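You operate a simulated robot arm through the tools that you are given. There is no shell and no other tool.

The job below is to be done with a simulated robot arm. You get a single attempt, and the scene is never put back.

TASK
Mill two ran hot: open its water valves, reset and restart at 800 rpm.
Fine: both of mill two's water valves first; Reset takes once it has cooled to 45 C; Start last; no new fault or trip; leave the other controls as they are.

The check looks at the end state, three seconds after you hand in, the way a careful person would. Anything else that was tipped, shoved, dropped, spilled or broken makes it a failure.

THE ROBOT
A 6-joint arm with a two-finger parallel gripper, fixed in place. Base frame: the origin is at the foot of the arm, x ahead of it, y to its left, z up. Lengths are in mm, angles in degrees, forces in N, time in s.
With the tool pointing down near the work surface it reaches from about 160 to 600 mm from the base axis. Its first joint turns from -115.0 to 115.0 degrees. Payload 4.2 kg.
The TCP is the grasp point between the finger pads, 23 mm short of the fingertips. In the tool frame z runs along the fingers and y along their closing line. The gripper opens to 94 mm. The fingers are 38 mm wide and 10 mm thick; the gripper's body (54 by 96 mm) begins 39 mm behind the TCP.
Orientation is that of the tool frame in the base frame, as a unit quaternion [x, y, z, w]. With the fingers straight down and closing along the base's y, the tool's x points along the base's -x, its y along +y and its z along -z.

THE INTERFACE
- The arm moves only by the tool move_arm. Its argument "increments" is a list of rows, each a list of 7 numbers: the shift along the tool's x, y, z in units of 40 mm (1.0 is 40 mm), then the turn, a rotation vector about the tool's x, y, z in units of 6 degrees (1.0 is 6 degrees), then the gripper command, from -1 (fully open) to 1 (shut), values between in proportion. In form: [[tx, ty, tz, rx, ry, rz, claw], ...]. A call has 1 to 20 rows; each row shifts and turns the commanded pose from where the row before left it, along the tool's axes as they then stand. A call with a number of a shift or a turn outside -1 to 1 is refused whole. Each row takes 0.2 s and may step no farther than 50 mm and 8.6 degrees from the row before; otherwise, or with a gripper value out of range, the whole call is refused. Where a pose cannot be reached the arm comes as near as it can. A force on the tool above 90 N (or 10 N above the force at the start of the call, whichever is more), or a blocked arm, ends the call early, and 0.2 s more pass. Each finger travels about 108 mm/s and halts on what it meets, pressing with about 39 N; the grip force reading is that of the motor and also rises with nothing between the fingers. The clock runs only during rows and for 0.2 s after the last one: add rows that do not move to give the fingers time. It gives the time, the measured TCP pose, the force on the tool (base axes), the opening and the grip force at its end, in the units of the frame above (readings bear some noise), with the torque about the TCP (base axes, N m) and any sound that the robot's microphone picked up.
- Cameras (640 x 400 px; columns grow to the right, rows downward): "scene" is fixed at [49.2, 650.3, 1560.5]; the picture's right is [-0.77, -0.64, 0.00], its down [-0.30, 0.37, -0.88] and it looks along [0.56, -0.68, -0.47] (base axes); focal length 358 px, centre (320, 200). "wrist" rides on the gripper at [86, 16, -75] in the tool frame; the picture's right is [-0.18, 0.98, 0.00], its down [-0.58, -0.11, -0.81] and it looks along [-0.79, -0.15, 0.59] (tool axes); focal length 243 px, centre (320, 200). There is no depth. A picture from a camera that has moved, and an enlarged one, comes with that camera's place and axes in the base frame and with its lens.
- camera(camera): a new picture of that camera. No time passes.
- slide_trunk(by): slides the trunk up (or, below 0, down) by that many mm; the arm rides with it, the base frame stays. It gives what a move gives, with no picture.
- close_up(camera, box): a new picture of the part [left, top, right, bottom] of that camera's present view, enlarged. No time passes.
- finish_job(): hands the job in; it is judged then, once.

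Nothing tells you positions but the pictures and the camera data. Unless the task says otherwise, let go and move clear before handing in.

The tools are called after "Call:" by a JSON object that holds its "fn" and its "kwargs". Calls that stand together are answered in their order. move_arm: Moves the arm, as the interface text tells. Its arguments: {"type":"object","properties":{"increments":{"type":"array","items":{"type":"array","items":{"type":"number"}}}},"required":["increments"]} The other tools are called the same way: slide_trunk (by) slides the trunk up or down; camera (camera) takes a picture; close_up (camera, box) takes an enlarged picture of a part of a camera's view; finish_job () hands the job in.

At the start:

```text
t: 0.0
position: [498.8, 65.1, 1367.0]
orientation: [0.0, 1.0, -0.001, 0.0]
force: [-0.3, -0.4, -0.5]
torque: [-0.03, 0.03, -0.02]
gripper_width: 93.9
grip_force: 0.1
trunk travel left (down, up): [-900.0, 90.0]
```

scene: 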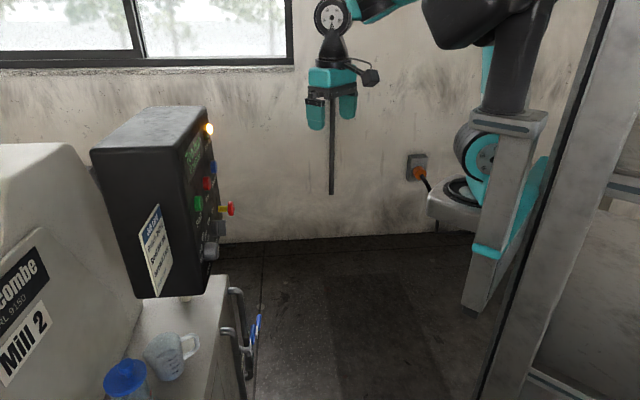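
wrist: 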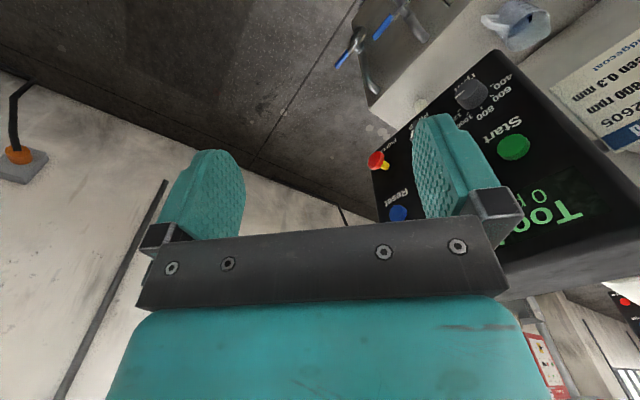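

I see a control box for Mill 2 to the left of the arm (from the scene camera) with a lit panel, buttons and a knob, and two lever valves with blue handles below it. I'll look closer before moving.

Call:
{"fn": "close_up", "kwargs": {"camera": "scene", "box": [80, 90, 260, 310]}}

Call:
{"fn": "close_up", "kwargs": {"camera": "scene", "box": [160, 260, 300, 400]}}

Call:
{"fn": "close_up", "kwargs": {"camera": "wrist", "box": [320, 0, 640, 270]}}

Call:
{"fn": "close_up", "kwargs": {"camera": "wrist", "box": [480, 230, 640, 400]}}

```text
1.82 times, centred on (170, 200) of scene
camera zoom: at [49.2, 650.3, 1560.5], right [-0.77, -0.64, 0.0], down [-0.3, 0.37, -0.88], along [0.56, -0.68, -0.47], focal length 652 px, centre (593, 200)
```

zoom: 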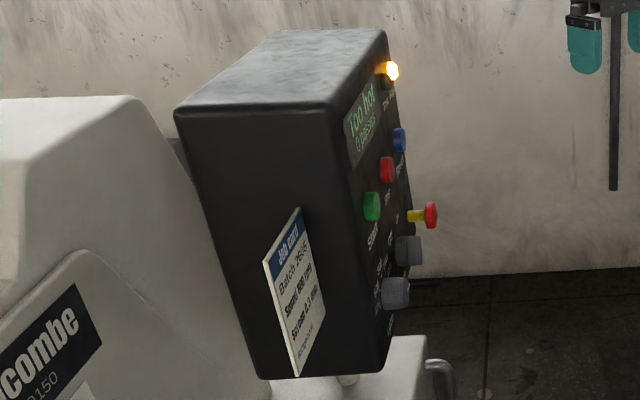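

```text
2.86 times, centred on (230, 330) of scene
camera zoom: at [49.2, 650.3, 1560.5], right [-0.77, -0.64, 0.0], down [-0.3, 0.37, -0.88], along [0.56, -0.68, -0.47], focal length 1024 px, centre (577, -171)
```

zoom: 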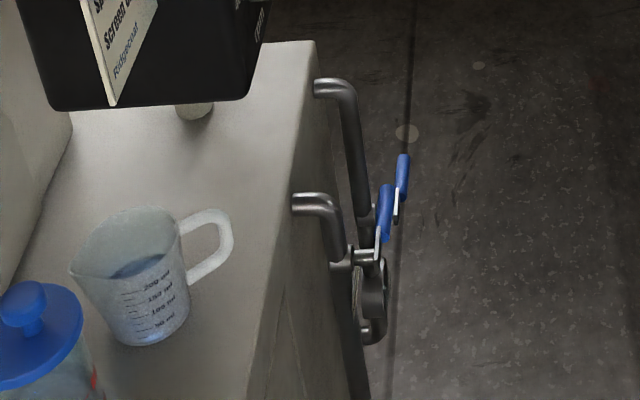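

```text
1.48 times, centred on (480, 135) of wrist
camera zoom: at [411.8, 81.2, 1442.2], right [0.18, 0.98, 0.0], down [0.58, -0.11, 0.81], along [0.79, -0.15, -0.59], focal length 359 px, centre (83, 296)
```

zoom: 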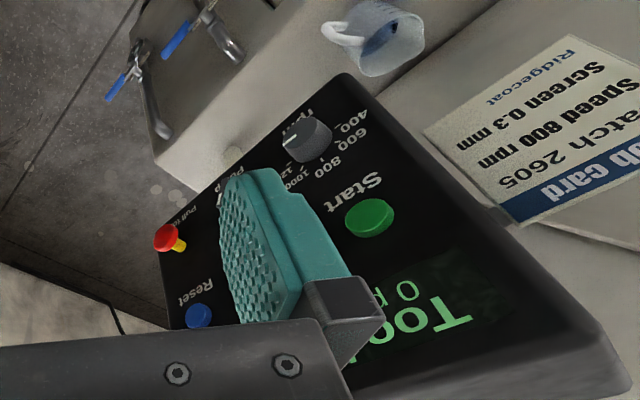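

```text
2.35 times, centred on (560, 315) of wrist
camera zoom: at [411.8, 81.2, 1442.2], right [0.18, 0.98, 0.0], down [0.58, -0.11, 0.81], along [0.79, -0.15, -0.59], focal length 571 px, centre (-245, -71)
```

zoom: 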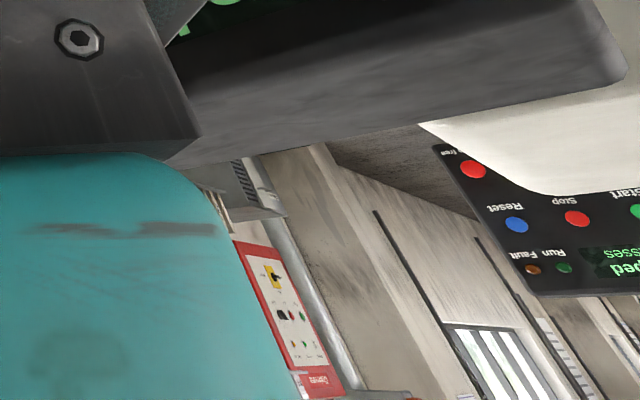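

The control box seems to face diagonally toward the arm (about 45°), with the Start button near (678,297,1190), Reset near (821,156,1191), and valve handles lower down. I'll yaw the tool about 54° to get a straight-on view with the wrist camera, staying clear of everything.

Call:
{"fn": "move_arm", "kwargs": {"increments": [[0, 0, 0, 0, 0, -1, -1], [0, 0, 0, 0, 0, -1, -1], [0, 0, 0, 0, 0, -1, -1], [0, 0, 0, 0, 0, -1, -1], [0, 0, 0, 0, 0, -1, -1], [0, 0, 0, 0, 0, -1, -1], [0, 0, 0, 0, 0, -1, -1], [0, 0, 0, 0, 0, -1, -1], [0, 0, 0, 0, 0, -1, -1]]}}

Call:
{"fn": "camera", "kwargs": {"camera": "wrist"}}

```text
t: 2.0
position: [497.7, 65.8, 1368.1]
orientation: [-0.455, 0.891, 0.0, 0.001]
force: [-0.2, -0.2, 0.3]
torque: [-0.02, 0.02, 0.01]
gripper_width: 93.8
grip_force: 0.0
trunk travel left (down, up): [-900.0, 90.0]
```

```text
taken
camera wrist: at [434.2, 5.3, 1443.1], right [-0.69, 0.73, 0.0], down [0.43, 0.41, 0.81], along [0.58, 0.56, -0.59], focal length 243 px, centre (320, 200)
```

wrist: 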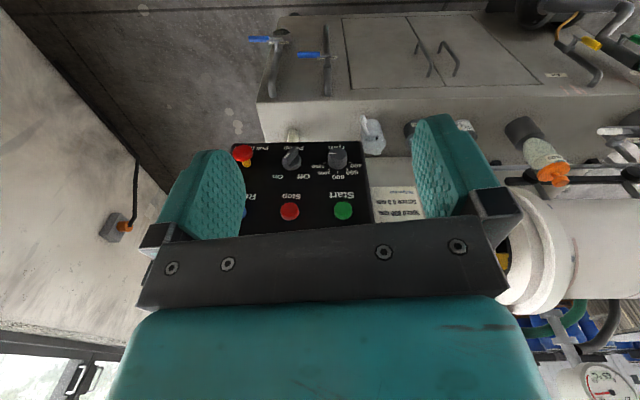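

Now I see the front of the panel (upside down) with the Start, Stop, Reset, a pump Off/On selector and rpm knob, plus several valves around the machine. I'll zoom in to identify each.

Call:
{"fn": "close_up", "kwargs": {"camera": "wrist", "box": [220, 130, 440, 240]}}

Call:
{"fn": "close_up", "kwargs": {"camera": "wrist", "box": [220, 0, 420, 130]}}

Call:
{"fn": "close_up", "kwargs": {"camera": "wrist", "box": [480, 0, 640, 100]}}

Call:
{"fn": "close_up", "kwargs": {"camera": "wrist", "box": [440, 100, 640, 400]}}

```text
2.91 times, centred on (330, 185) of wrist
camera zoom: at [434.2, 5.3, 1443.1], right [-0.69, 0.73, 0.0], down [0.43, 0.41, 0.81], along [0.58, 0.56, -0.59], focal length 706 px, centre (291, 244)
```

zoom: 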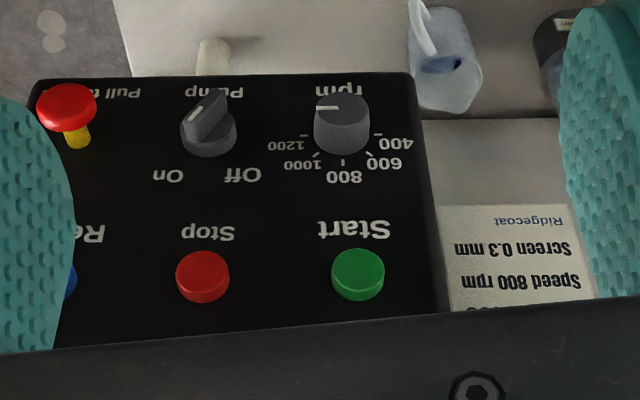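

```text
3.08 times, centred on (320, 65) of wrist
camera zoom: at [434.2, 5.3, 1443.1], right [-0.69, 0.73, 0.0], down [0.43, 0.41, 0.81], along [0.58, 0.56, -0.59], focal length 746 px, centre (320, 615)
```

zoom: 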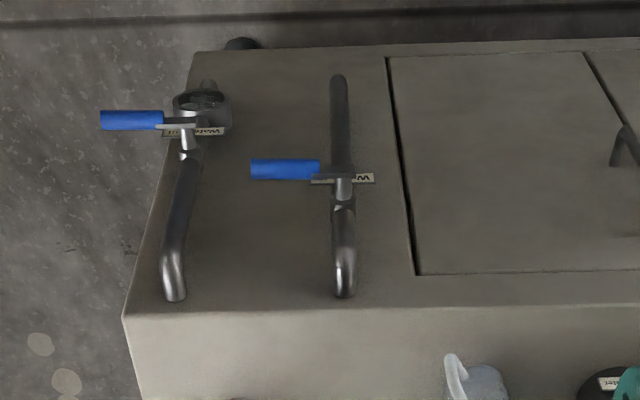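

```text
4.00 times, centred on (560, 50) of wrist
camera zoom: at [434.2, 5.3, 1443.1], right [-0.69, 0.73, 0.0], down [0.43, 0.41, 0.81], along [0.58, 0.56, -0.59], focal length 970 px, centre (-640, 800)
```

zoom: 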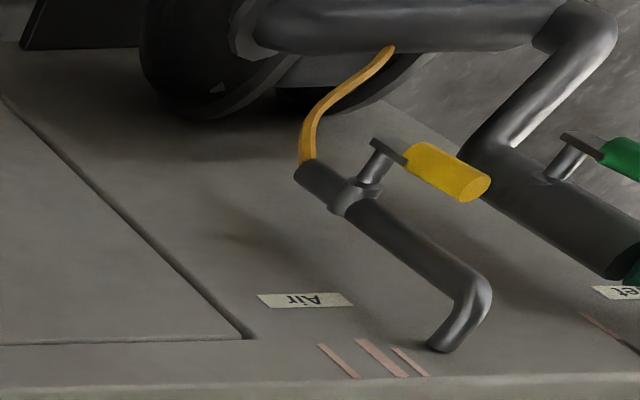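

```text
1.33 times, centred on (540, 250) of wrist
camera zoom: at [434.2, 5.3, 1443.1], right [-0.69, 0.73, 0.0], down [0.43, 0.41, 0.81], along [0.58, 0.56, -0.59], focal length 324 px, centre (27, 133)
```

zoom: 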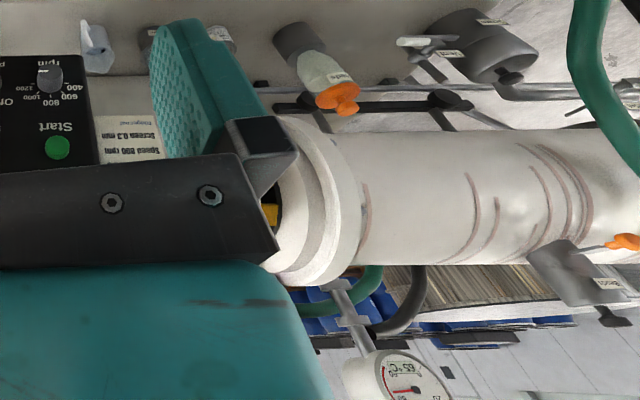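

I can identify: Start (green), Stop (red), Reset (blue), pull-out E-stop, Pump selector (On), an rpm knob pointing at about 1200 (needs to be 800), and two blue-handled water valves lower on the cabinet, both crosswise (closed). I'll lower the trunk to look at the valves and labels closely.

Call:
{"fn": "slide_trunk", "kwargs": {"by": -520}}

Call:
{"fn": "camera", "kwargs": {"camera": "wrist"}}

Call:
{"fn": "camera", "kwargs": {"camera": "scene"}}

```text
refused: -520 is not a number from -400 to 400
```

```text
taken
camera wrist: at [434.2, 5.3, 1443.1], right [-0.69, 0.73, 0.0], down [0.43, 0.41, 0.81], along [0.58, 0.56, -0.59], focal length 243 px, centre (320, 200)
```

wrist: 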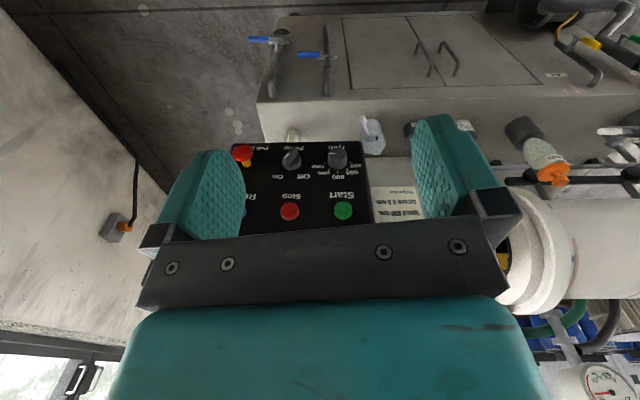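

```text
taken
```

scene: 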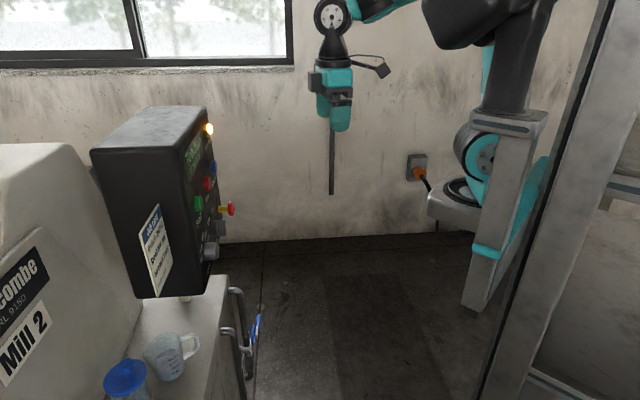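

The slide limit is 400 mm per call, so nothing moved. I'll lower the trunk in two smaller slides, with the gripper well in front of the panel and cabinet.

Call:
{"fn": "slide_trunk", "kwargs": {"by": -300}}

Call:
{"fn": "camera", "kwargs": {"camera": "wrist"}}

Call:
{"fn": "camera", "kwargs": {"camera": "scene"}}

```text
t: 5.0
position: [498.5, 65.9, 1068.5]
orientation: [-0.454, 0.891, 0.0, 0.0]
force: [-0.3, 0.7, 0.6]
torque: [-0.01, -0.01, -0.02]
gripper_width: 94.2
grip_force: 0.1
trunk travel left (down, up): [-600.0, 390.0]
```

```text
taken
camera wrist: at [434.0, 5.4, 1143.1], right [-0.69, 0.73, 0.0], down [0.43, 0.41, 0.81], along [0.59, 0.55, -0.59], focal length 243 px, centre (320, 200)
```

wrist: 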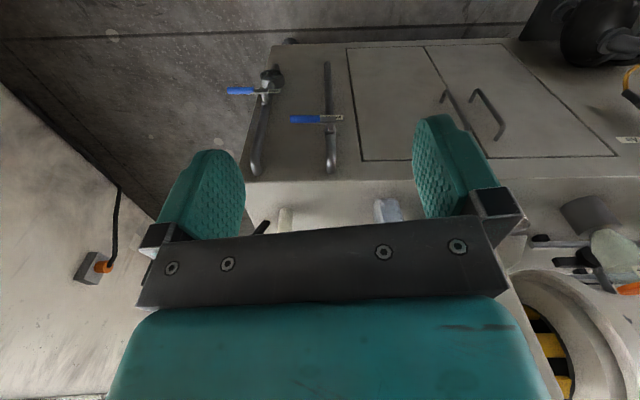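

```text
taken
```

scene: 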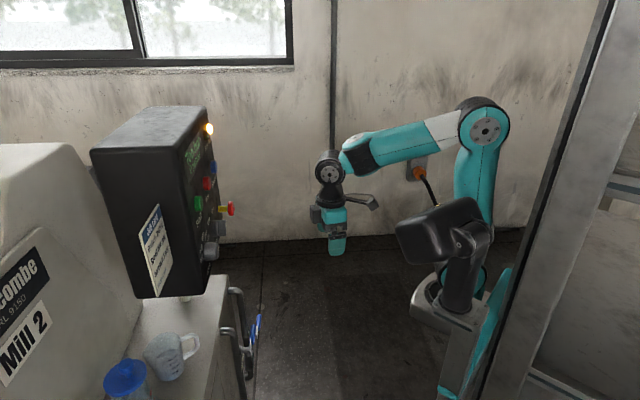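

Call:
{"fn": "close_up", "kwargs": {"camera": "wrist", "box": [210, 40, 410, 170]}}

Call:
{"fn": "slide_trunk", "kwargs": {"by": -200}}

Call:
{"fn": "camera", "kwargs": {"camera": "wrist"}}

Call:
{"fn": "close_up", "kwargs": {"camera": "wrist", "box": [200, 60, 420, 200]}}

Call:
{"fn": "camera", "kwargs": {"camera": "scene"}}

```text
3.08 times, centred on (310, 105) of wrist
camera zoom: at [434.0, 5.4, 1143.1], right [-0.69, 0.73, 0.0], down [0.43, 0.41, 0.81], along [0.59, 0.55, -0.59], focal length 746 px, centre (351, 492)
```

zoom: 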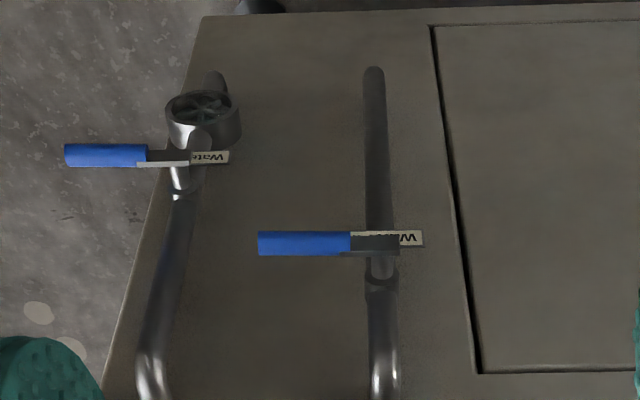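

```text
t: 7.2
position: [497.8, 65.8, 867.7]
orientation: [-0.454, 0.891, 0.0, 0.001]
force: [-0.3, -0.6, 0.0]
torque: [0.0, 0.01, 0.0]
gripper_width: 94.0
grip_force: 0.1
trunk travel left (down, up): [-400.0, 590.0]
```

```text
taken
camera wrist: at [434.0, 5.5, 943.1], right [-0.69, 0.73, 0.0], down [0.43, 0.41, 0.81], along [0.59, 0.55, -0.59], focal length 243 px, centre (320, 200)
```

wrist: 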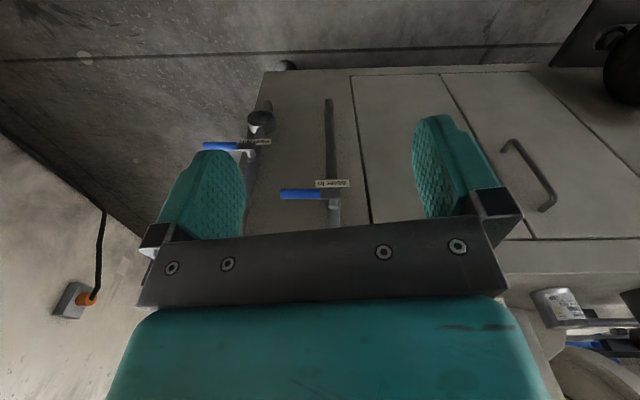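

```text
2.86 times, centred on (310, 130) of wrist
camera zoom: at [434.0, 5.5, 943.1], right [-0.69, 0.73, 0.0], down [0.43, 0.41, 0.81], along [0.59, 0.55, -0.59], focal length 693 px, centre (349, 400)
```

zoom: 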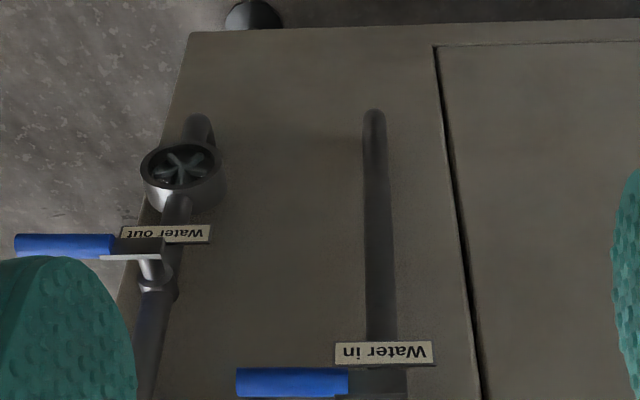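

```text
taken
```

scene: 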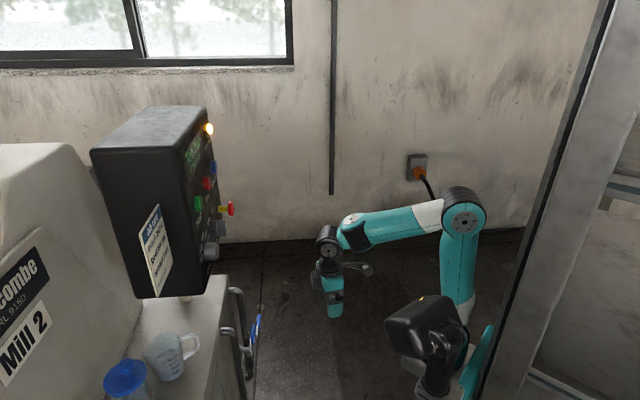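

The labels read "Water in" (the higher valve, around (686,196,700)) and "Water out" (lower valve near (796,79,583), with a flow indicator); both handles lie horizontal across vertical pipes, so closed. Next I square the yaw to 45° and pitch the tool up to point horizontally at the cabinet.

Call:
{"fn": "move_arm", "kwargs": {"increments": [[0, 0, 0, 0, 0, 1, -1], [0, 0, 0, 0, 0, 0.5, -1], [0, 0, 0, 0, -1, 0, -1], [0, 0, 0, 0, -1, 0, -1], [0, 0, 0, 0, -1, 0, -1], [0, 0, 0, 0, -1, 0, -1], [0, 0, 0, 0, -1, 0, -1], [0, 0, 0, 0, -1, 0, -1], [0, 0, 0, 0, -1, 0, -1], [0, 0, 0, 0, -1, 0, -1], [0, 0, 0, 0, -1, 0, -1], [0, 0, 0, 0, -1, 0, -1], [0, 0, 0, 0, -1, 0, -1], [0, 0, 0, 0, -1, 0, -1], [0, 0, 0, 0, -1, 0, -1], [0, 0, 0, 0, -1, 0, -1], [0, 0, 0, 0, -1, 0, -1]]}}

Call:
{"fn": "camera", "kwargs": {"camera": "wrist"}}

Call:
{"fn": "camera", "kwargs": {"camera": "scene"}}

```text
t: 10.8
position: [575.4, 97.1, 939.3]
orientation: [-0.271, 0.653, 0.27, 0.654]
force: [-0.2, 0.0, 0.4]
torque: [-0.02, 0.01, 0.01]
gripper_width: 93.9
grip_force: 0.0
out of reach, approached as far as the arm can: row 11, 12, 13, 14, 15, 16, 17
trunk travel left (down, up): [-400.0, 590.0]
```

```text
taken
camera wrist: at [510.7, 56.1, 853.6], right [-0.69, 0.7, 0.18], down [-0.49, -0.65, 0.58], along [0.52, 0.31, 0.79], focal length 243 px, centre (320, 200)
```

wrist: 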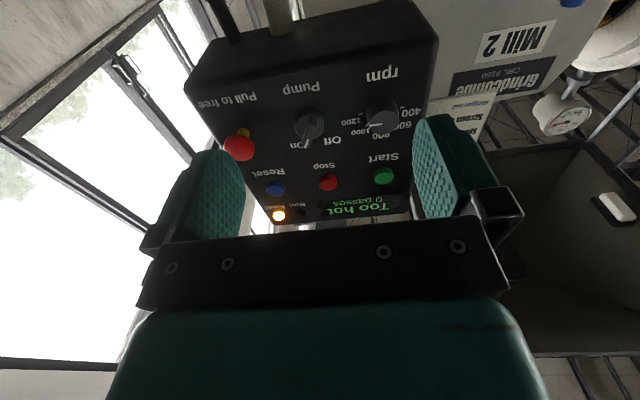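

```text
taken
```

scene: 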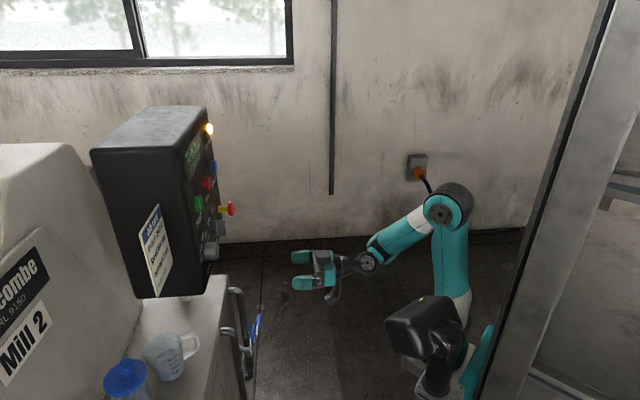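

The tool is now horizontal, pointing straight at the panel plane (the arm drifted to (575,97,939) due to its inner reach limit, still clear). From here I get a good view of the panel from below; I'll zoom in on it and the thermometer.

Call:
{"fn": "close_up", "kwargs": {"camera": "wrist", "box": [200, 50, 440, 230]}}

Call:
{"fn": "close_up", "kwargs": {"camera": "wrist", "box": [440, 0, 640, 150]}}

Call:
{"fn": "slide_trunk", "kwargs": {"by": -330}}

Call:
{"fn": "camera", "kwargs": {"camera": "wrist"}}

Call:
{"fn": "camera", "kwargs": {"camera": "scene"}}

```text
2.22 times, centred on (320, 140) of wrist
camera zoom: at [510.7, 56.1, 853.6], right [-0.69, 0.7, 0.18], down [-0.49, -0.65, 0.58], along [0.52, 0.31, 0.79], focal length 539 px, centre (320, 333)
```

zoom: 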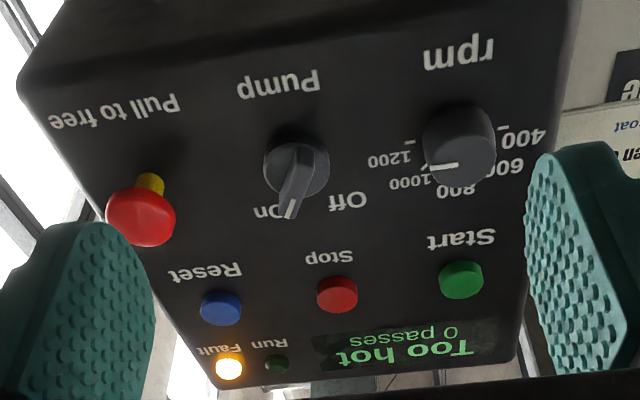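

```text
2.67 times, centred on (540, 75) of wrist
camera zoom: at [510.7, 56.1, 853.6], right [-0.69, 0.7, 0.18], down [-0.49, -0.65, 0.58], along [0.52, 0.31, 0.79], focal length 647 px, centre (-267, 533)
```

zoom: 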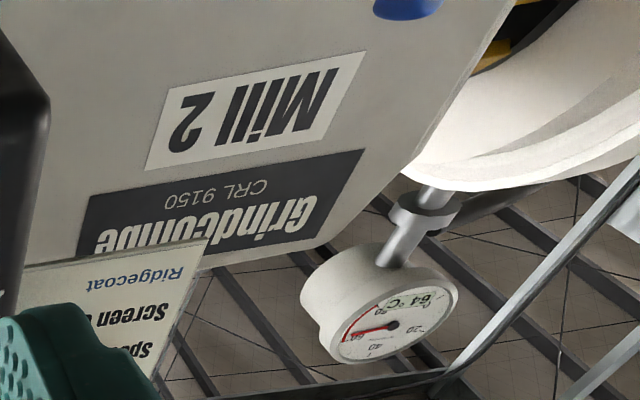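

```text
t: 14.0
position: [575.4, 97.5, 609.0]
orientation: [-0.271, 0.654, 0.27, 0.653]
force: [-0.5, 0.4, -0.1]
torque: [-0.01, 0.01, -0.01]
gripper_width: 94.0
grip_force: 0.0
trunk travel left (down, up): [-70.0, 920.0]
```

```text
taken
camera wrist: at [510.4, 56.2, 523.4], right [-0.7, 0.69, 0.18], down [-0.49, -0.65, 0.58], along [0.52, 0.31, 0.79], focal length 243 px, centre (320, 200)
```

wrist: 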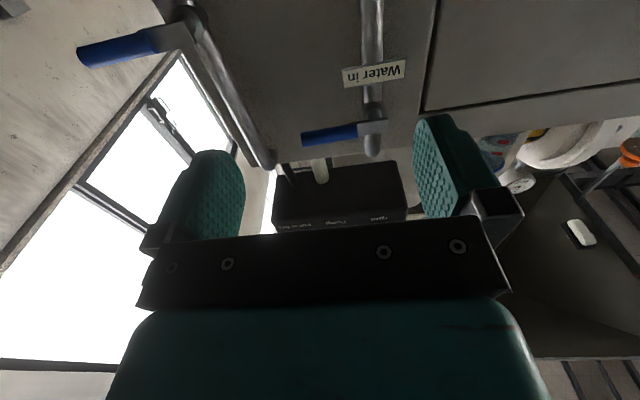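

```text
taken
```

scene: 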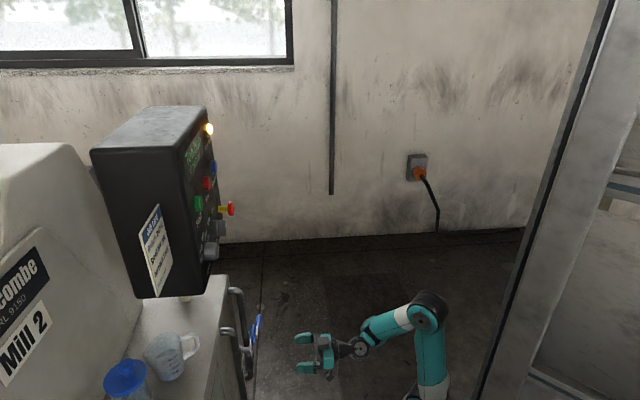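

Call:
{"fn": "close_up", "kwargs": {"camera": "wrist", "box": [60, 0, 280, 140]}}

Call:
{"fn": "close_up", "kwargs": {"camera": "wrist", "box": [280, 30, 440, 180]}}

Call:
{"fn": "close_up", "kwargs": {"camera": "scene", "box": [200, 270, 290, 400]}}

```text
2.86 times, centred on (170, 70) of wrist
camera zoom: at [510.4, 56.2, 523.4], right [-0.7, 0.69, 0.18], down [-0.49, -0.65, 0.58], along [0.52, 0.31, 0.79], focal length 693 px, centre (749, 571)
```

zoom: 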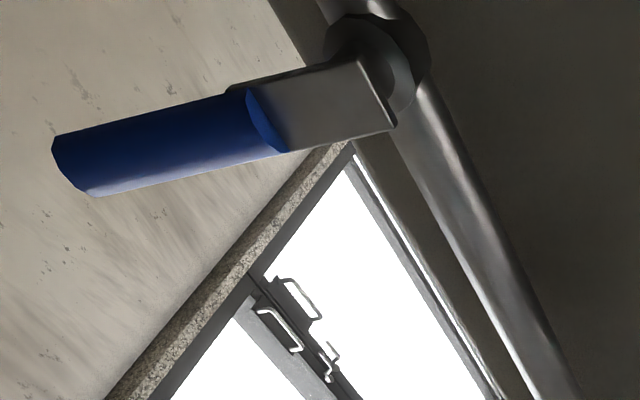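

```text
2.67 times, centred on (360, 105) of wrist
camera zoom: at [510.4, 56.2, 523.4], right [-0.7, 0.69, 0.18], down [-0.49, -0.65, 0.58], along [0.52, 0.31, 0.79], focal length 647 px, centre (213, 453)
```

zoom: 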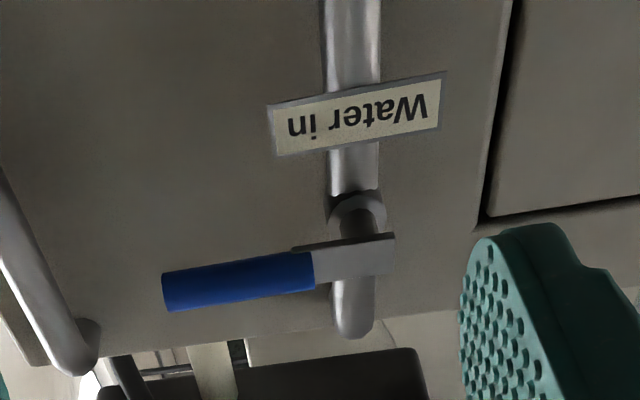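

```text
3.08 times, centred on (245, 335) of scene
camera zoom: at [49.2, 650.3, 1560.5], right [-0.77, -0.64, 0.0], down [-0.3, 0.37, -0.88], along [0.56, -0.68, -0.47], focal length 1102 px, centre (551, -215)
```

zoom: 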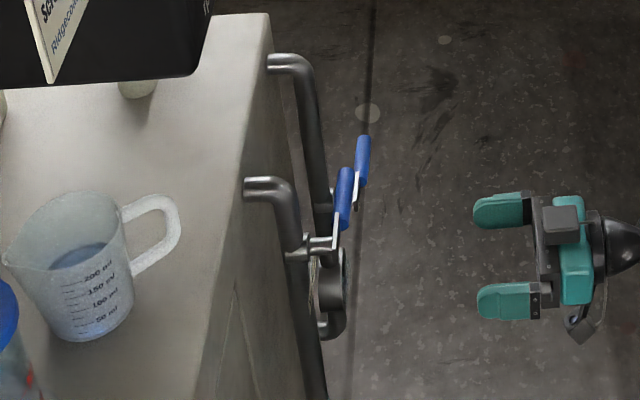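

Knob pointer reads 1200 (it must be turned counter-clockwise to 800), pump is On, E-stop is out, and the temperature is 64 °C. The valve handles stick out about 32 mm in front of their pipes, pointing right. I'll close the fingers to use as a push peg and move beneath the "Water in" handle tip.

Call:
{"fn": "move_arm", "kwargs": {"increments": [[0, 0, 0, 0, 0, 0, 1], [-0.2, -0.15, 0.3, 0, 0, 0, 1], [-0.2, -0.15, 0.3, 0, 0, 0, 1], [-0.2, -0.15, 0.3, 0, 0, 0, 1], [-0.2, -0.15, 0.3, 0, 0, 0, 1], [-0.2, -0.13, 0.3, 0, 0, 0, 1], [0, 0, 0, 0, 0, 0, 1]]}}

Call:
{"fn": "camera", "kwargs": {"camera": "wrist"}}

Call:
{"fn": "close_up", "kwargs": {"camera": "scene", "box": [200, 270, 350, 400]}}

```text
t: 15.6
position: [638.6, 118.6, 650.6]
orientation: [-0.271, 0.654, 0.271, 0.652]
force: [-0.3, -0.3, -0.4]
torque: [-0.01, 0.0, 0.0]
gripper_width: 0.1
grip_force: 39.0
trunk travel left (down, up): [-70.0, 920.0]
```

```text
taken
camera wrist: at [574.9, 77.0, 564.4], right [-0.7, 0.69, 0.18], down [-0.49, -0.65, 0.58], along [0.52, 0.31, 0.79], focal length 243 px, centre (320, 200)
```

wrist: 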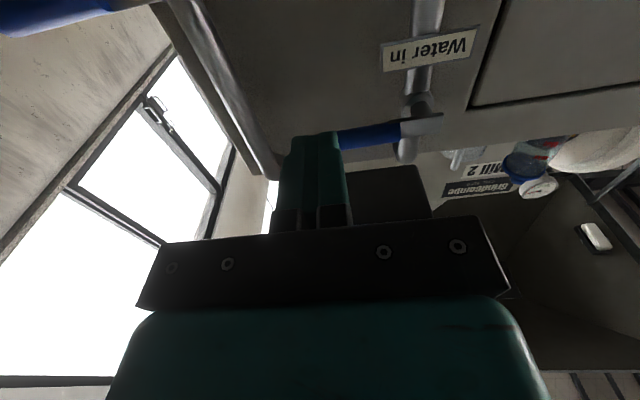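

```text
3.08 times, centred on (275, 335) of scene
camera zoom: at [49.2, 650.3, 1560.5], right [-0.77, -0.64, 0.0], down [-0.3, 0.37, -0.88], along [0.56, -0.68, -0.47], focal length 1102 px, centre (458, -215)
```

zoom: 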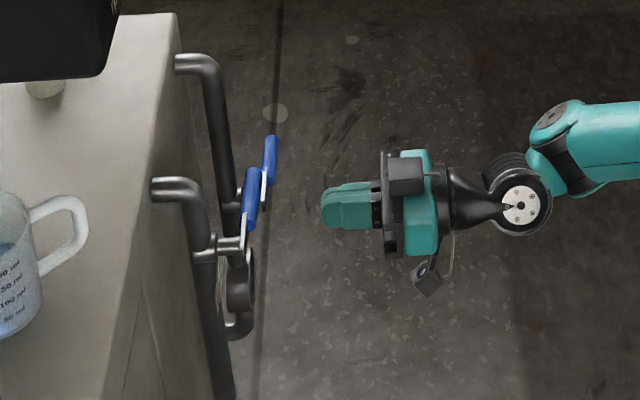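

The closed fingers are level with and below the "Water in" handle, and my position estimates project correctly into the scene view. Now I move forward so the tips reach just past the handle, staying beneath it.

Call:
{"fn": "move_arm", "kwargs": {"increments": [[0, 0, 0.4, 0, 0, 0, 1], [0, 0, 0.4, 0, 0, 0, 1], [0, 0, 0.4, 0, 0, 0, 1], [0, 0, 0.4, 0, 0, 0, 1], [0, 0, 0.35, 0, 0, 0, 1], [0, 0, 0, 0, 0, 0, 1]]}}

Call:
{"fn": "camera", "kwargs": {"camera": "wrist"}}

Call:
{"fn": "close_up", "kwargs": {"camera": "scene", "box": [200, 270, 320, 390]}}

```text
t: 17.0
position: [693.0, 173.2, 648.4]
orientation: [-0.272, 0.653, 0.271, 0.653]
force: [-0.1, -0.3, 0.3]
torque: [0.0, -0.01, -0.01]
gripper_width: 0.0
grip_force: 39.0
trunk travel left (down, up): [-70.0, 920.0]
```

```text
taken
camera wrist: at [628.7, 132.4, 562.6], right [-0.7, 0.69, 0.18], down [-0.49, -0.65, 0.58], along [0.52, 0.31, 0.79], focal length 243 px, centre (320, 200)
```

wrist: 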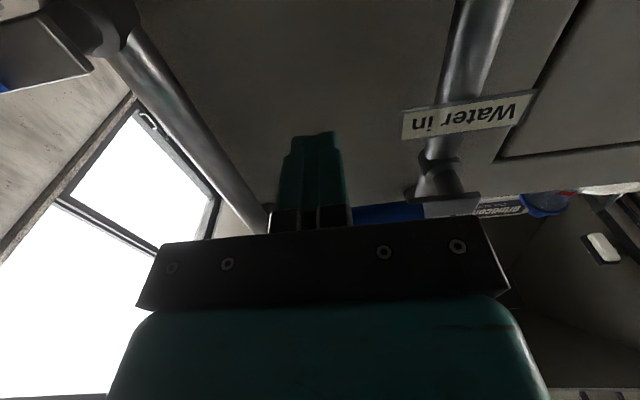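

```text
3.33 times, centred on (260, 330) of scene
camera zoom: at [49.2, 650.3, 1560.5], right [-0.77, -0.64, 0.0], down [-0.3, 0.37, -0.88], along [0.56, -0.68, -0.47], focal length 1194 px, centre (520, -233)
```

zoom: 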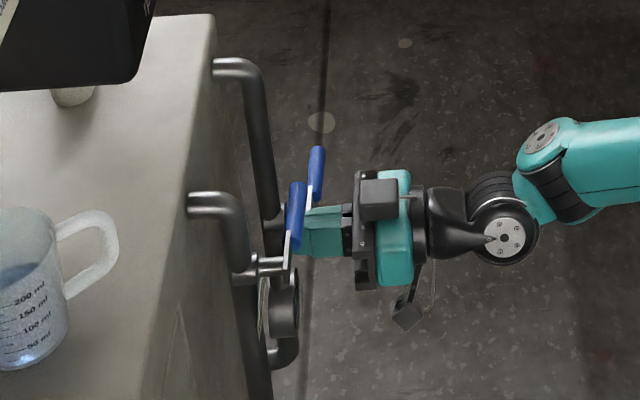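

The tips are beneath the handle. I'll raise slowly to make contact and gently test whether the handle turns upward.

Call:
{"fn": "move_arm", "kwargs": {"increments": [[-0.2, 0, 0, 0, 0, 0, 1], [-0.2, 0, 0, 0, 0, 0, 1], [-0.1, 0, 0, 0, 0, 0, 1], [-0.1, 0, 0, 0, 0, 0, 1], [0, 0, 0, 0, 0, 0, 1]]}}

Call:
{"fn": "move_arm", "kwargs": {"increments": [[-0.05, 0, 0, 0, 0, 0, 1], [-0.05, 0, 0, 0, 0, 0, 1], [0, 0, 0, 0, 0, 0, 1]]}}

Call:
{"fn": "move_arm", "kwargs": {"increments": [[-0.05, 0, 0, 0, 0, 0, 1], [-0.05, 0, 0, 0, 0, 0, 1], [0, 0, 0, 0, 0, 0, 1]]}}

Call:
{"fn": "close_up", "kwargs": {"camera": "scene", "box": [200, 270, 320, 390]}}

```text
t: 18.2
position: [694.2, 173.5, 672.9]
orientation: [-0.271, 0.654, 0.271, 0.653]
force: [0.0, 0.5, -0.1]
torque: [0.02, 0.0, 0.02]
gripper_width: 0.0
grip_force: 38.9
trunk travel left (down, up): [-70.0, 920.0]
```

```text
t: 19.0
position: [693.0, 173.2, 677.6]
orientation: [-0.27, 0.654, 0.27, 0.653]
force: [0.0, -0.2, 0.0]
torque: [-0.01, 0.03, 0.03]
gripper_width: 0.0
grip_force: 39.1
trunk travel left (down, up): [-70.0, 920.0]
```

```text
t: 19.8
position: [693.0, 175.1, 679.7]
orientation: [-0.271, 0.654, 0.271, 0.653]
force: [0.5, -1.0, -0.2]
torque: [0.02, 0.01, -0.06]
gripper_width: 0.2
grip_force: 38.8
trunk travel left (down, up): [-70.0, 920.0]
```

```text
3.33 times, centred on (260, 330) of scene
camera zoom: at [49.2, 650.3, 1560.5], right [-0.77, -0.64, 0.0], down [-0.3, 0.37, -0.88], along [0.56, -0.68, -0.47], focal length 1194 px, centre (520, -233)
```

zoom: 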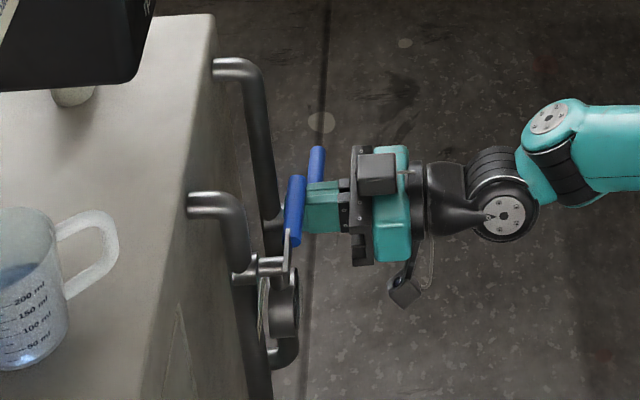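

Call:
{"fn": "move_arm", "kwargs": {"increments": [[-0.05, 0, 0, 0, 0, 0, 1], [-0.05, 0, 0, 0, 0, 0, 1], [-0.05, 0, 0, 0, 0, 0, 1], [-0.05, 0, 0, 0, 0, 0, 1], [0, 0, 0, 0, 0, 0, 1]]}}

Call:
{"fn": "close_up", "kwargs": {"camera": "scene", "box": [220, 290, 300, 370]}}

Call:
{"fn": "camera", "kwargs": {"camera": "wrist"}}

```text
t: 21.0
position: [693.7, 173.8, 690.4]
orientation: [-0.271, 0.653, 0.271, 0.653]
force: [0.3, -0.3, 0.1]
torque: [-0.01, 0.01, -0.01]
gripper_width: 0.0
grip_force: 39.1
trunk travel left (down, up): [-70.0, 920.0]
```

```text
5.00 times, centred on (260, 330) of scene
camera zoom: at [49.2, 650.3, 1560.5], right [-0.77, -0.64, 0.0], down [-0.3, 0.37, -0.88], along [0.56, -0.68, -0.47], focal length 1792 px, centre (620, -450)
```

zoom: 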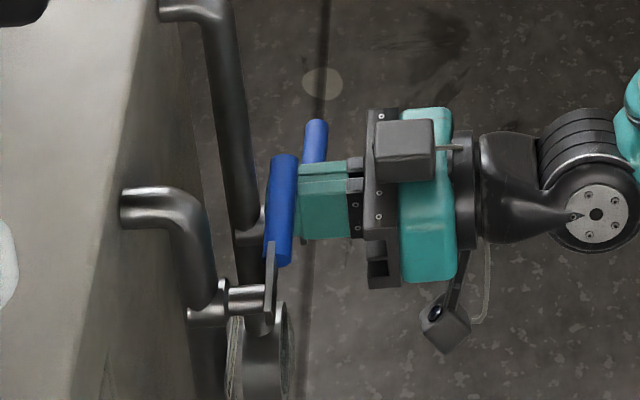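

```text
taken
camera wrist: at [629.2, 132.4, 603.7], right [-0.7, 0.69, 0.18], down [-0.49, -0.65, 0.58], along [0.52, 0.31, 0.79], focal length 243 px, centre (320, 200)
```

wrist: 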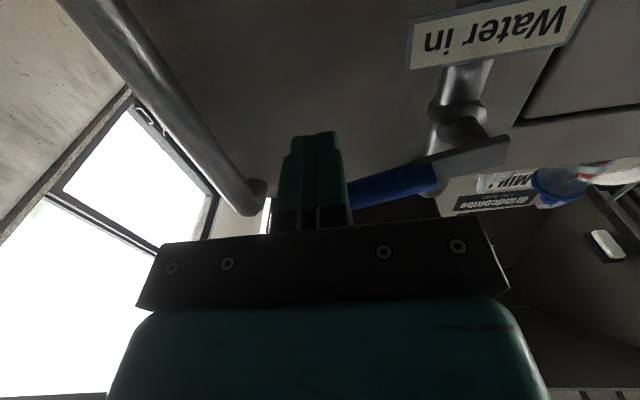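

The handle is swinging up freely with almost no force, so upward opens it. I'll follow its arc with the peg, about 60° first, then check.

Call:
{"fn": "move_arm", "kwargs": {"increments": [[-0.16, 0.086, 0, 0, 0, 0, 1], [-0.16, 0.086, 0, 0, 0, 0, 1], [-0.18, 0.098, 0, 0, 0, 0, 1], [-0.18, 0.098, 0, 0, 0, 0, 1], [-0.15, 0.14, 0, 0, 0, 0, 1], [-0.15, 0.14, 0, 0, 0, 0, 1], [0, 0, 0, 0, 0, 0, 1]]}}

Call:
{"fn": "camera", "kwargs": {"camera": "wrist"}}

Call:
{"fn": "close_up", "kwargs": {"camera": "scene", "box": [220, 290, 300, 370]}}

```text
t: 22.6
position: [674.8, 192.6, 728.6]
orientation: [-0.271, 0.654, 0.271, 0.653]
force: [1.3, -0.6, 0.8]
torque: [0.0, -0.01, -0.03]
gripper_width: 0.0
grip_force: 38.7
trunk travel left (down, up): [-70.0, 920.0]
```

```text
taken
camera wrist: at [609.8, 151.3, 642.6], right [-0.7, 0.69, 0.18], down [-0.49, -0.65, 0.58], along [0.52, 0.32, 0.79], focal length 243 px, centre (320, 200)
```

wrist: 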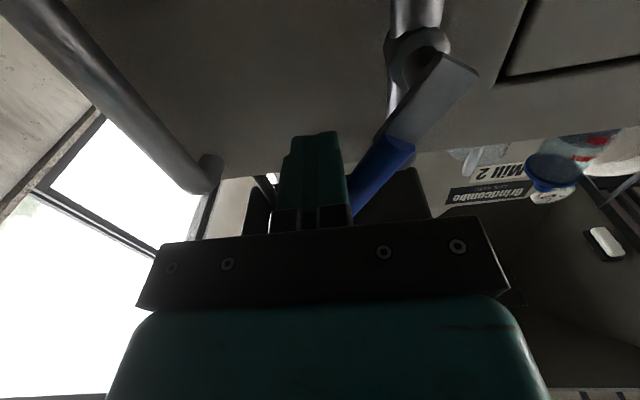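

```text
5.00 times, centred on (260, 330) of scene
camera zoom: at [49.2, 650.3, 1560.5], right [-0.77, -0.64, 0.0], down [-0.3, 0.37, -0.88], along [0.56, -0.68, -0.47], focal length 1792 px, centre (620, -450)
```

zoom: 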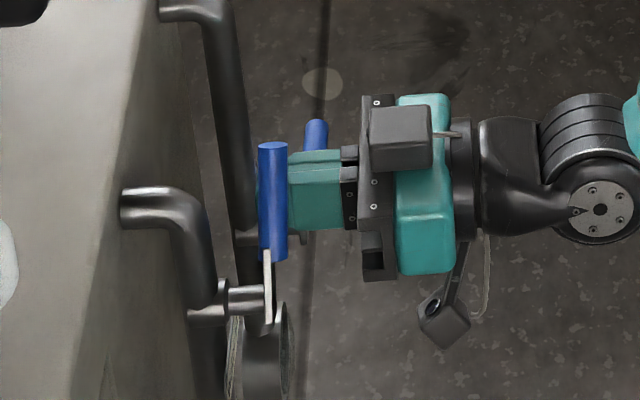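

The handle is about 60° up. I'll complete the arc to vertical.

Call:
{"fn": "move_arm", "kwargs": {"increments": [[-0.11, 0.175, 0, 0, 0, 0, 1], [-0.11, 0.175, 0, 0, 0, 0, 1], [-0.06, 0.195, 0, 0, 0, 0, 1], [-0.06, 0.195, 0, 0, 0, 0, 1], [0, 0, 0, 0, 0, 0, 1]]}}

Call:
{"fn": "camera", "kwargs": {"camera": "wrist"}}

Call:
{"fn": "close_up", "kwargs": {"camera": "scene", "box": [220, 290, 300, 370]}}

```text
t: 23.8
position: [654.7, 216.0, 741.2]
orientation: [-0.271, 0.654, 0.27, 0.653]
force: [-5.2, -9.0, -0.5]
torque: [0.13, -0.11, 0.12]
gripper_width: 0.0
grip_force: 39.0
trunk travel left (down, up): [-70.0, 920.0]
```

```text
taken
camera wrist: at [589.9, 173.6, 655.3], right [-0.7, 0.69, 0.18], down [-0.49, -0.65, 0.58], along [0.52, 0.32, 0.79], focal length 243 px, centre (320, 200)
```

wrist: 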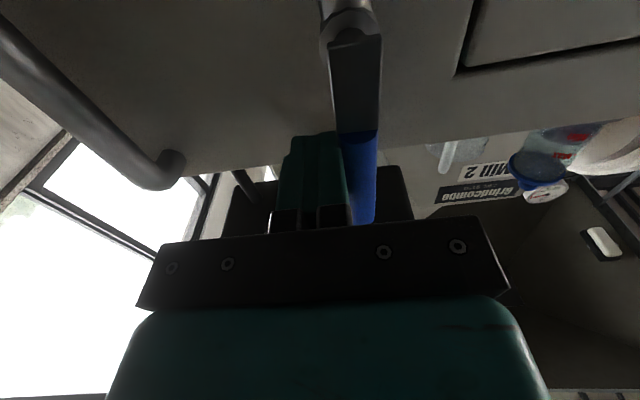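

```text
5.00 times, centred on (260, 330) of scene
camera zoom: at [49.2, 650.3, 1560.5], right [-0.77, -0.64, 0.0], down [-0.3, 0.37, -0.88], along [0.56, -0.68, -0.47], focal length 1792 px, centre (620, -450)
```

zoom: 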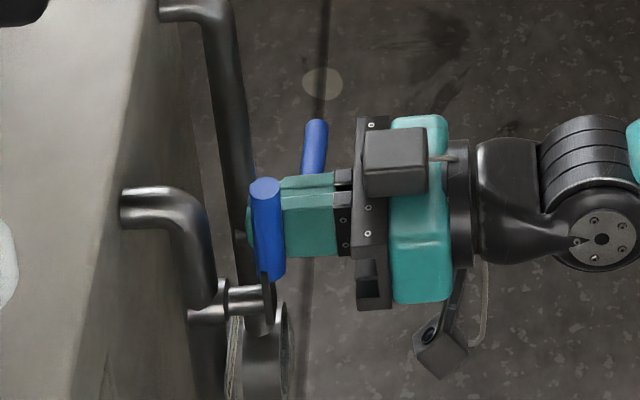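

There's a light 10 N contact of the tips (likely against the pipe) and the handle looks vertical. I'll back straight out and inspect.

Call:
{"fn": "move_arm", "kwargs": {"increments": [[0, -0.03, -0.3, 0, 0, 0, 1], [0, 0, -0.5, 0, 0, 0, 1], [0, 0, -0.7, 0, 0, 0, 1], [0, 0, 0, 0, 0, 0, 1]]}}

Call:
{"fn": "camera", "kwargs": {"camera": "wrist"}}

Call:
{"fn": "close_up", "kwargs": {"camera": "scene", "box": [220, 290, 300, 370]}}

```text
t: 24.8
position: [613.4, 169.2, 740.2]
orientation: [-0.271, 0.654, 0.27, 0.653]
force: [-0.3, -0.1, -0.2]
torque: [-0.04, -0.02, -0.02]
gripper_width: 0.0
grip_force: 38.8
trunk travel left (down, up): [-70.0, 920.0]
```

```text
taken
camera wrist: at [548.2, 128.7, 654.4], right [-0.7, 0.69, 0.18], down [-0.49, -0.65, 0.58], along [0.52, 0.31, 0.79], focal length 243 px, centre (320, 200)
```

wrist: 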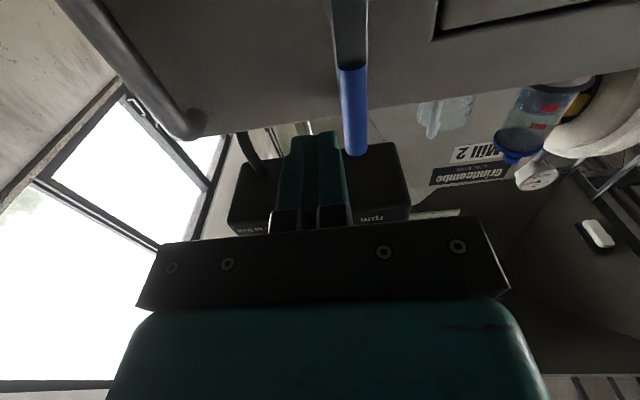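

```text
5.00 times, centred on (260, 330) of scene
camera zoom: at [49.2, 650.3, 1560.5], right [-0.77, -0.64, 0.0], down [-0.3, 0.37, -0.88], along [0.56, -0.68, -0.47], focal length 1792 px, centre (620, -450)
```

zoom: 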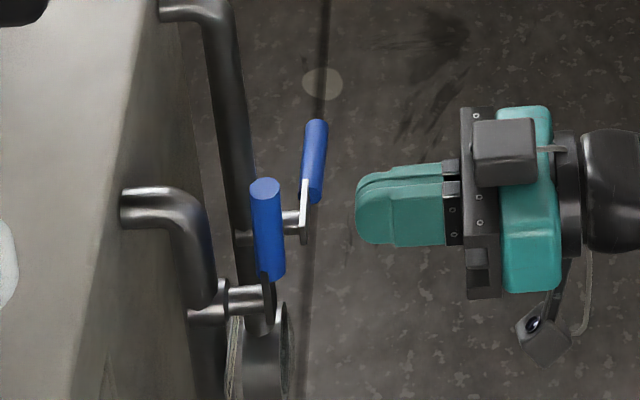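

Call:
{"fn": "close_up", "kwargs": {"camera": "wrist", "box": [270, 0, 430, 160]}}

```text
2.50 times, centred on (350, 80) of wrist
camera zoom: at [548.2, 128.7, 654.4], right [-0.7, 0.69, 0.18], down [-0.49, -0.65, 0.58], along [0.52, 0.31, 0.79], focal length 606 px, centre (245, 500)
```

zoom: 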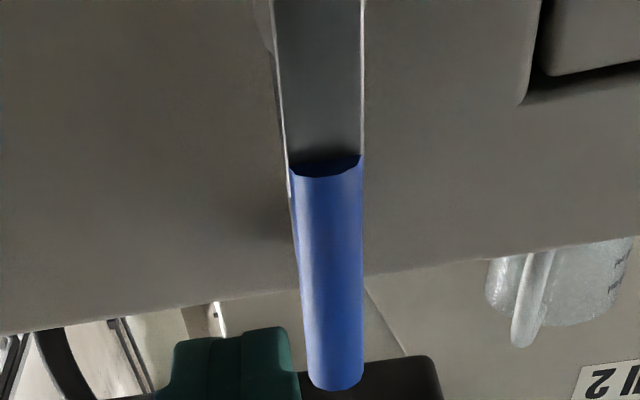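

The "Water in" handle is now aligned with its pipe (about 88–90°). I'll give it one gentle nudge at shallower depth to confirm it's against its open stop.

Call:
{"fn": "move_arm", "kwargs": {"increments": [[-0.1, -0.08, 0.5, 0, 0, 0, 1], [0, 0, 0.5, 0, 0, 0, 1], [0, 0, 0.35, 0, 0, 0, 1], [0, 0.1, 0, 0, 0, 0, 1], [0, 0, 0, 0, 0, 0, 1]]}}

Call:
{"fn": "move_arm", "kwargs": {"increments": [[0, 0.05, 0, 0, 0, 0, 1], [0, 0.05, 0, 0, 0, 0, 1], [0, 0, 0, 0, 0, 0, 1]]}}

Call:
{"fn": "move_arm", "kwargs": {"increments": [[0, 0.05, 0, 0, 0, 0, 1], [0, 0.05, 0, 0, 0, 0, 1], [0, 0, 0, 0, 0, 0, 1]]}}

Call:
{"fn": "camera", "kwargs": {"camera": "wrist"}}

```text
t: 26.0
position: [649.7, 208.8, 745.3]
orientation: [-0.272, 0.654, 0.271, 0.652]
force: [0.2, -0.1, 0.1]
torque: [0.01, 0.01, -0.02]
gripper_width: 0.1
grip_force: 39.2
trunk travel left (down, up): [-70.0, 920.0]
```

```text
t: 26.8
position: [647.8, 211.0, 746.8]
orientation: [-0.272, 0.653, 0.272, 0.652]
force: [2.8, -0.4, 0.9]
torque: [0.04, 0.01, -0.05]
gripper_width: 0.2
grip_force: 39.3
trunk travel left (down, up): [-70.0, 920.0]
```

```text
t: 27.6
position: [646.8, 213.3, 746.8]
orientation: [-0.268, 0.655, 0.266, 0.654]
force: [5.1, -40.9, -2.8]
torque: [-0.34, -0.03, -0.25]
gripper_width: 0.0
grip_force: 38.8
trunk travel left (down, up): [-70.0, 920.0]
```

```text
taken
camera wrist: at [582.1, 171.9, 660.2], right [-0.69, 0.7, 0.18], down [-0.5, -0.64, 0.58], along [0.53, 0.31, 0.79], focal length 243 px, centre (320, 200)
```

wrist: 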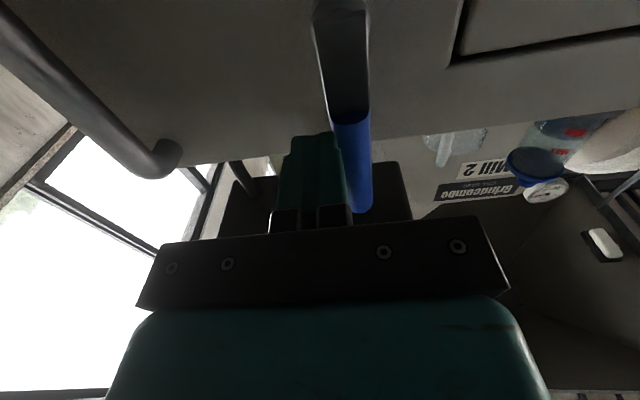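

A 33 N sideways reaction shows the "Water in" handle is against its open stop. Now I back off and move to below the "Water out" handle.

Call:
{"fn": "move_arm", "kwargs": {"increments": [[0, -0.2, 0, 0, 0, 0, 1], [0, 0, -0.6, 0, 0, 0, 1], [0, 0, -1.0, 0, 0, 0, 1], [0.64, -0.65, 0, 0, 0, 0, 1], [0.64, -0.65, 0, 0, 0, 0, 1], [0.64, -0.65, 0, 0, 0, 0, 1], [0.64, -0.65, 0, 0, 0, 0, 1], [0.64, -0.65, 0, 0, 0, 0, 1], [0.64, -0.65, 0, 0, 0, 0, 1], [0.64, -0.65, 0, 0, 0, 0, 1], [0.64, -0.65, 0, 0, 0, 0, 1], [0, 0, 0, 0, 0, 0, 1]]}}

Call:
{"fn": "camera", "kwargs": {"camera": "wrist"}}

Call:
{"fn": "close_up", "kwargs": {"camera": "scene", "box": [200, 270, 320, 390]}}

```text
t: 30.2
position: [755.6, 15.8, 541.1]
orientation: [-0.271, 0.654, 0.27, 0.653]
force: [0.2, 0.2, 0.0]
torque: [0.02, 0.04, -0.01]
gripper_width: 0.0
grip_force: 39.3
trunk travel left (down, up): [-70.0, 920.0]
```

```text
taken
camera wrist: at [689.5, -25.7, 455.5], right [-0.7, 0.69, 0.18], down [-0.49, -0.65, 0.58], along [0.52, 0.31, 0.79], focal length 243 px, centre (320, 200)
```

wrist: 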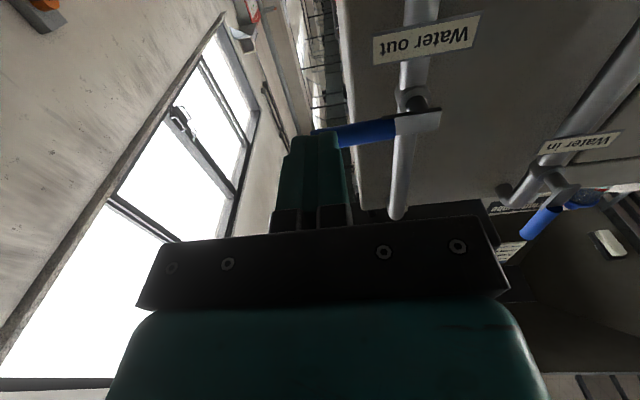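

```text
3.33 times, centred on (260, 330) of scene
camera zoom: at [49.2, 650.3, 1560.5], right [-0.77, -0.64, 0.0], down [-0.3, 0.37, -0.88], along [0.56, -0.68, -0.47], focal length 1194 px, centre (520, -233)
```

zoom: 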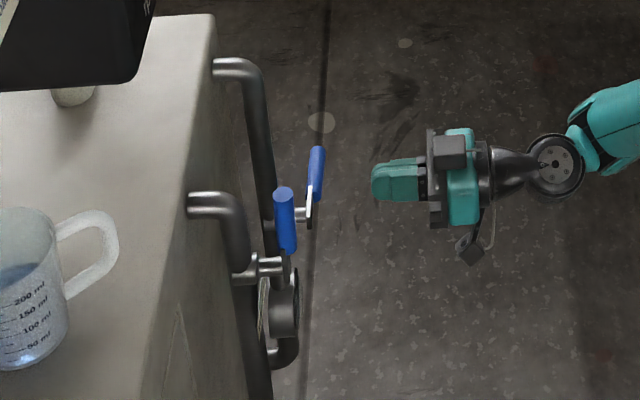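

The peg is in front of and below the "Water out" handle (pivot approx u=-448, z≈581). I'll move forward beneath it, then raise along the same arc.

Call:
{"fn": "move_arm", "kwargs": {"increments": [[0, 0, 0.41, 0, 0, 0, 1], [0, 0, 0.41, 0, 0, 0, 1], [0, 0, 0.41, 0, 0, 0, 1], [0, 0, 0.39, 0, 0, 0, 1], [0, 0, 0, 0, 0, 0, 1]]}}

Call:
{"fn": "camera", "kwargs": {"camera": "wrist"}}

Call:
{"fn": "close_up", "kwargs": {"camera": "scene", "box": [200, 270, 320, 390]}}

```text
t: 31.4
position: [799.4, 61.7, 540.9]
orientation: [-0.272, 0.653, 0.272, 0.653]
force: [0.1, -0.1, -0.2]
torque: [0.01, 0.0, -0.01]
gripper_width: 0.2
grip_force: 39.3
trunk travel left (down, up): [-70.0, 920.0]
```

```text
taken
camera wrist: at [733.5, 20.2, 455.3], right [-0.7, 0.69, 0.18], down [-0.49, -0.65, 0.58], along [0.52, 0.31, 0.79], focal length 243 px, centre (320, 200)
```

wrist: 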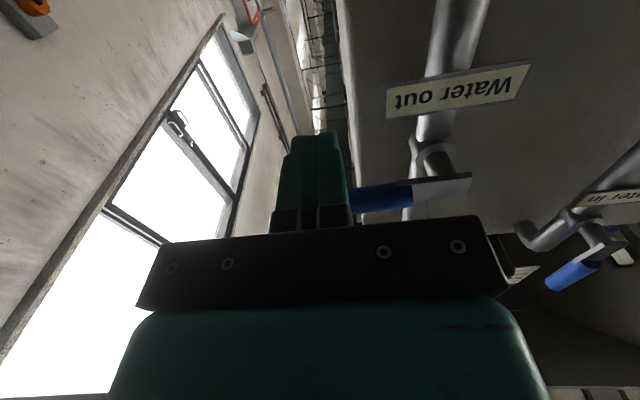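

```text
3.33 times, centred on (260, 330) of scene
camera zoom: at [49.2, 650.3, 1560.5], right [-0.77, -0.64, 0.0], down [-0.3, 0.37, -0.88], along [0.56, -0.68, -0.47], focal length 1194 px, centre (520, -233)
```

zoom: 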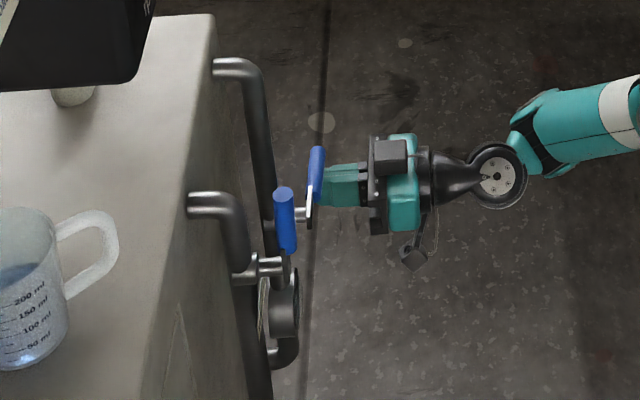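

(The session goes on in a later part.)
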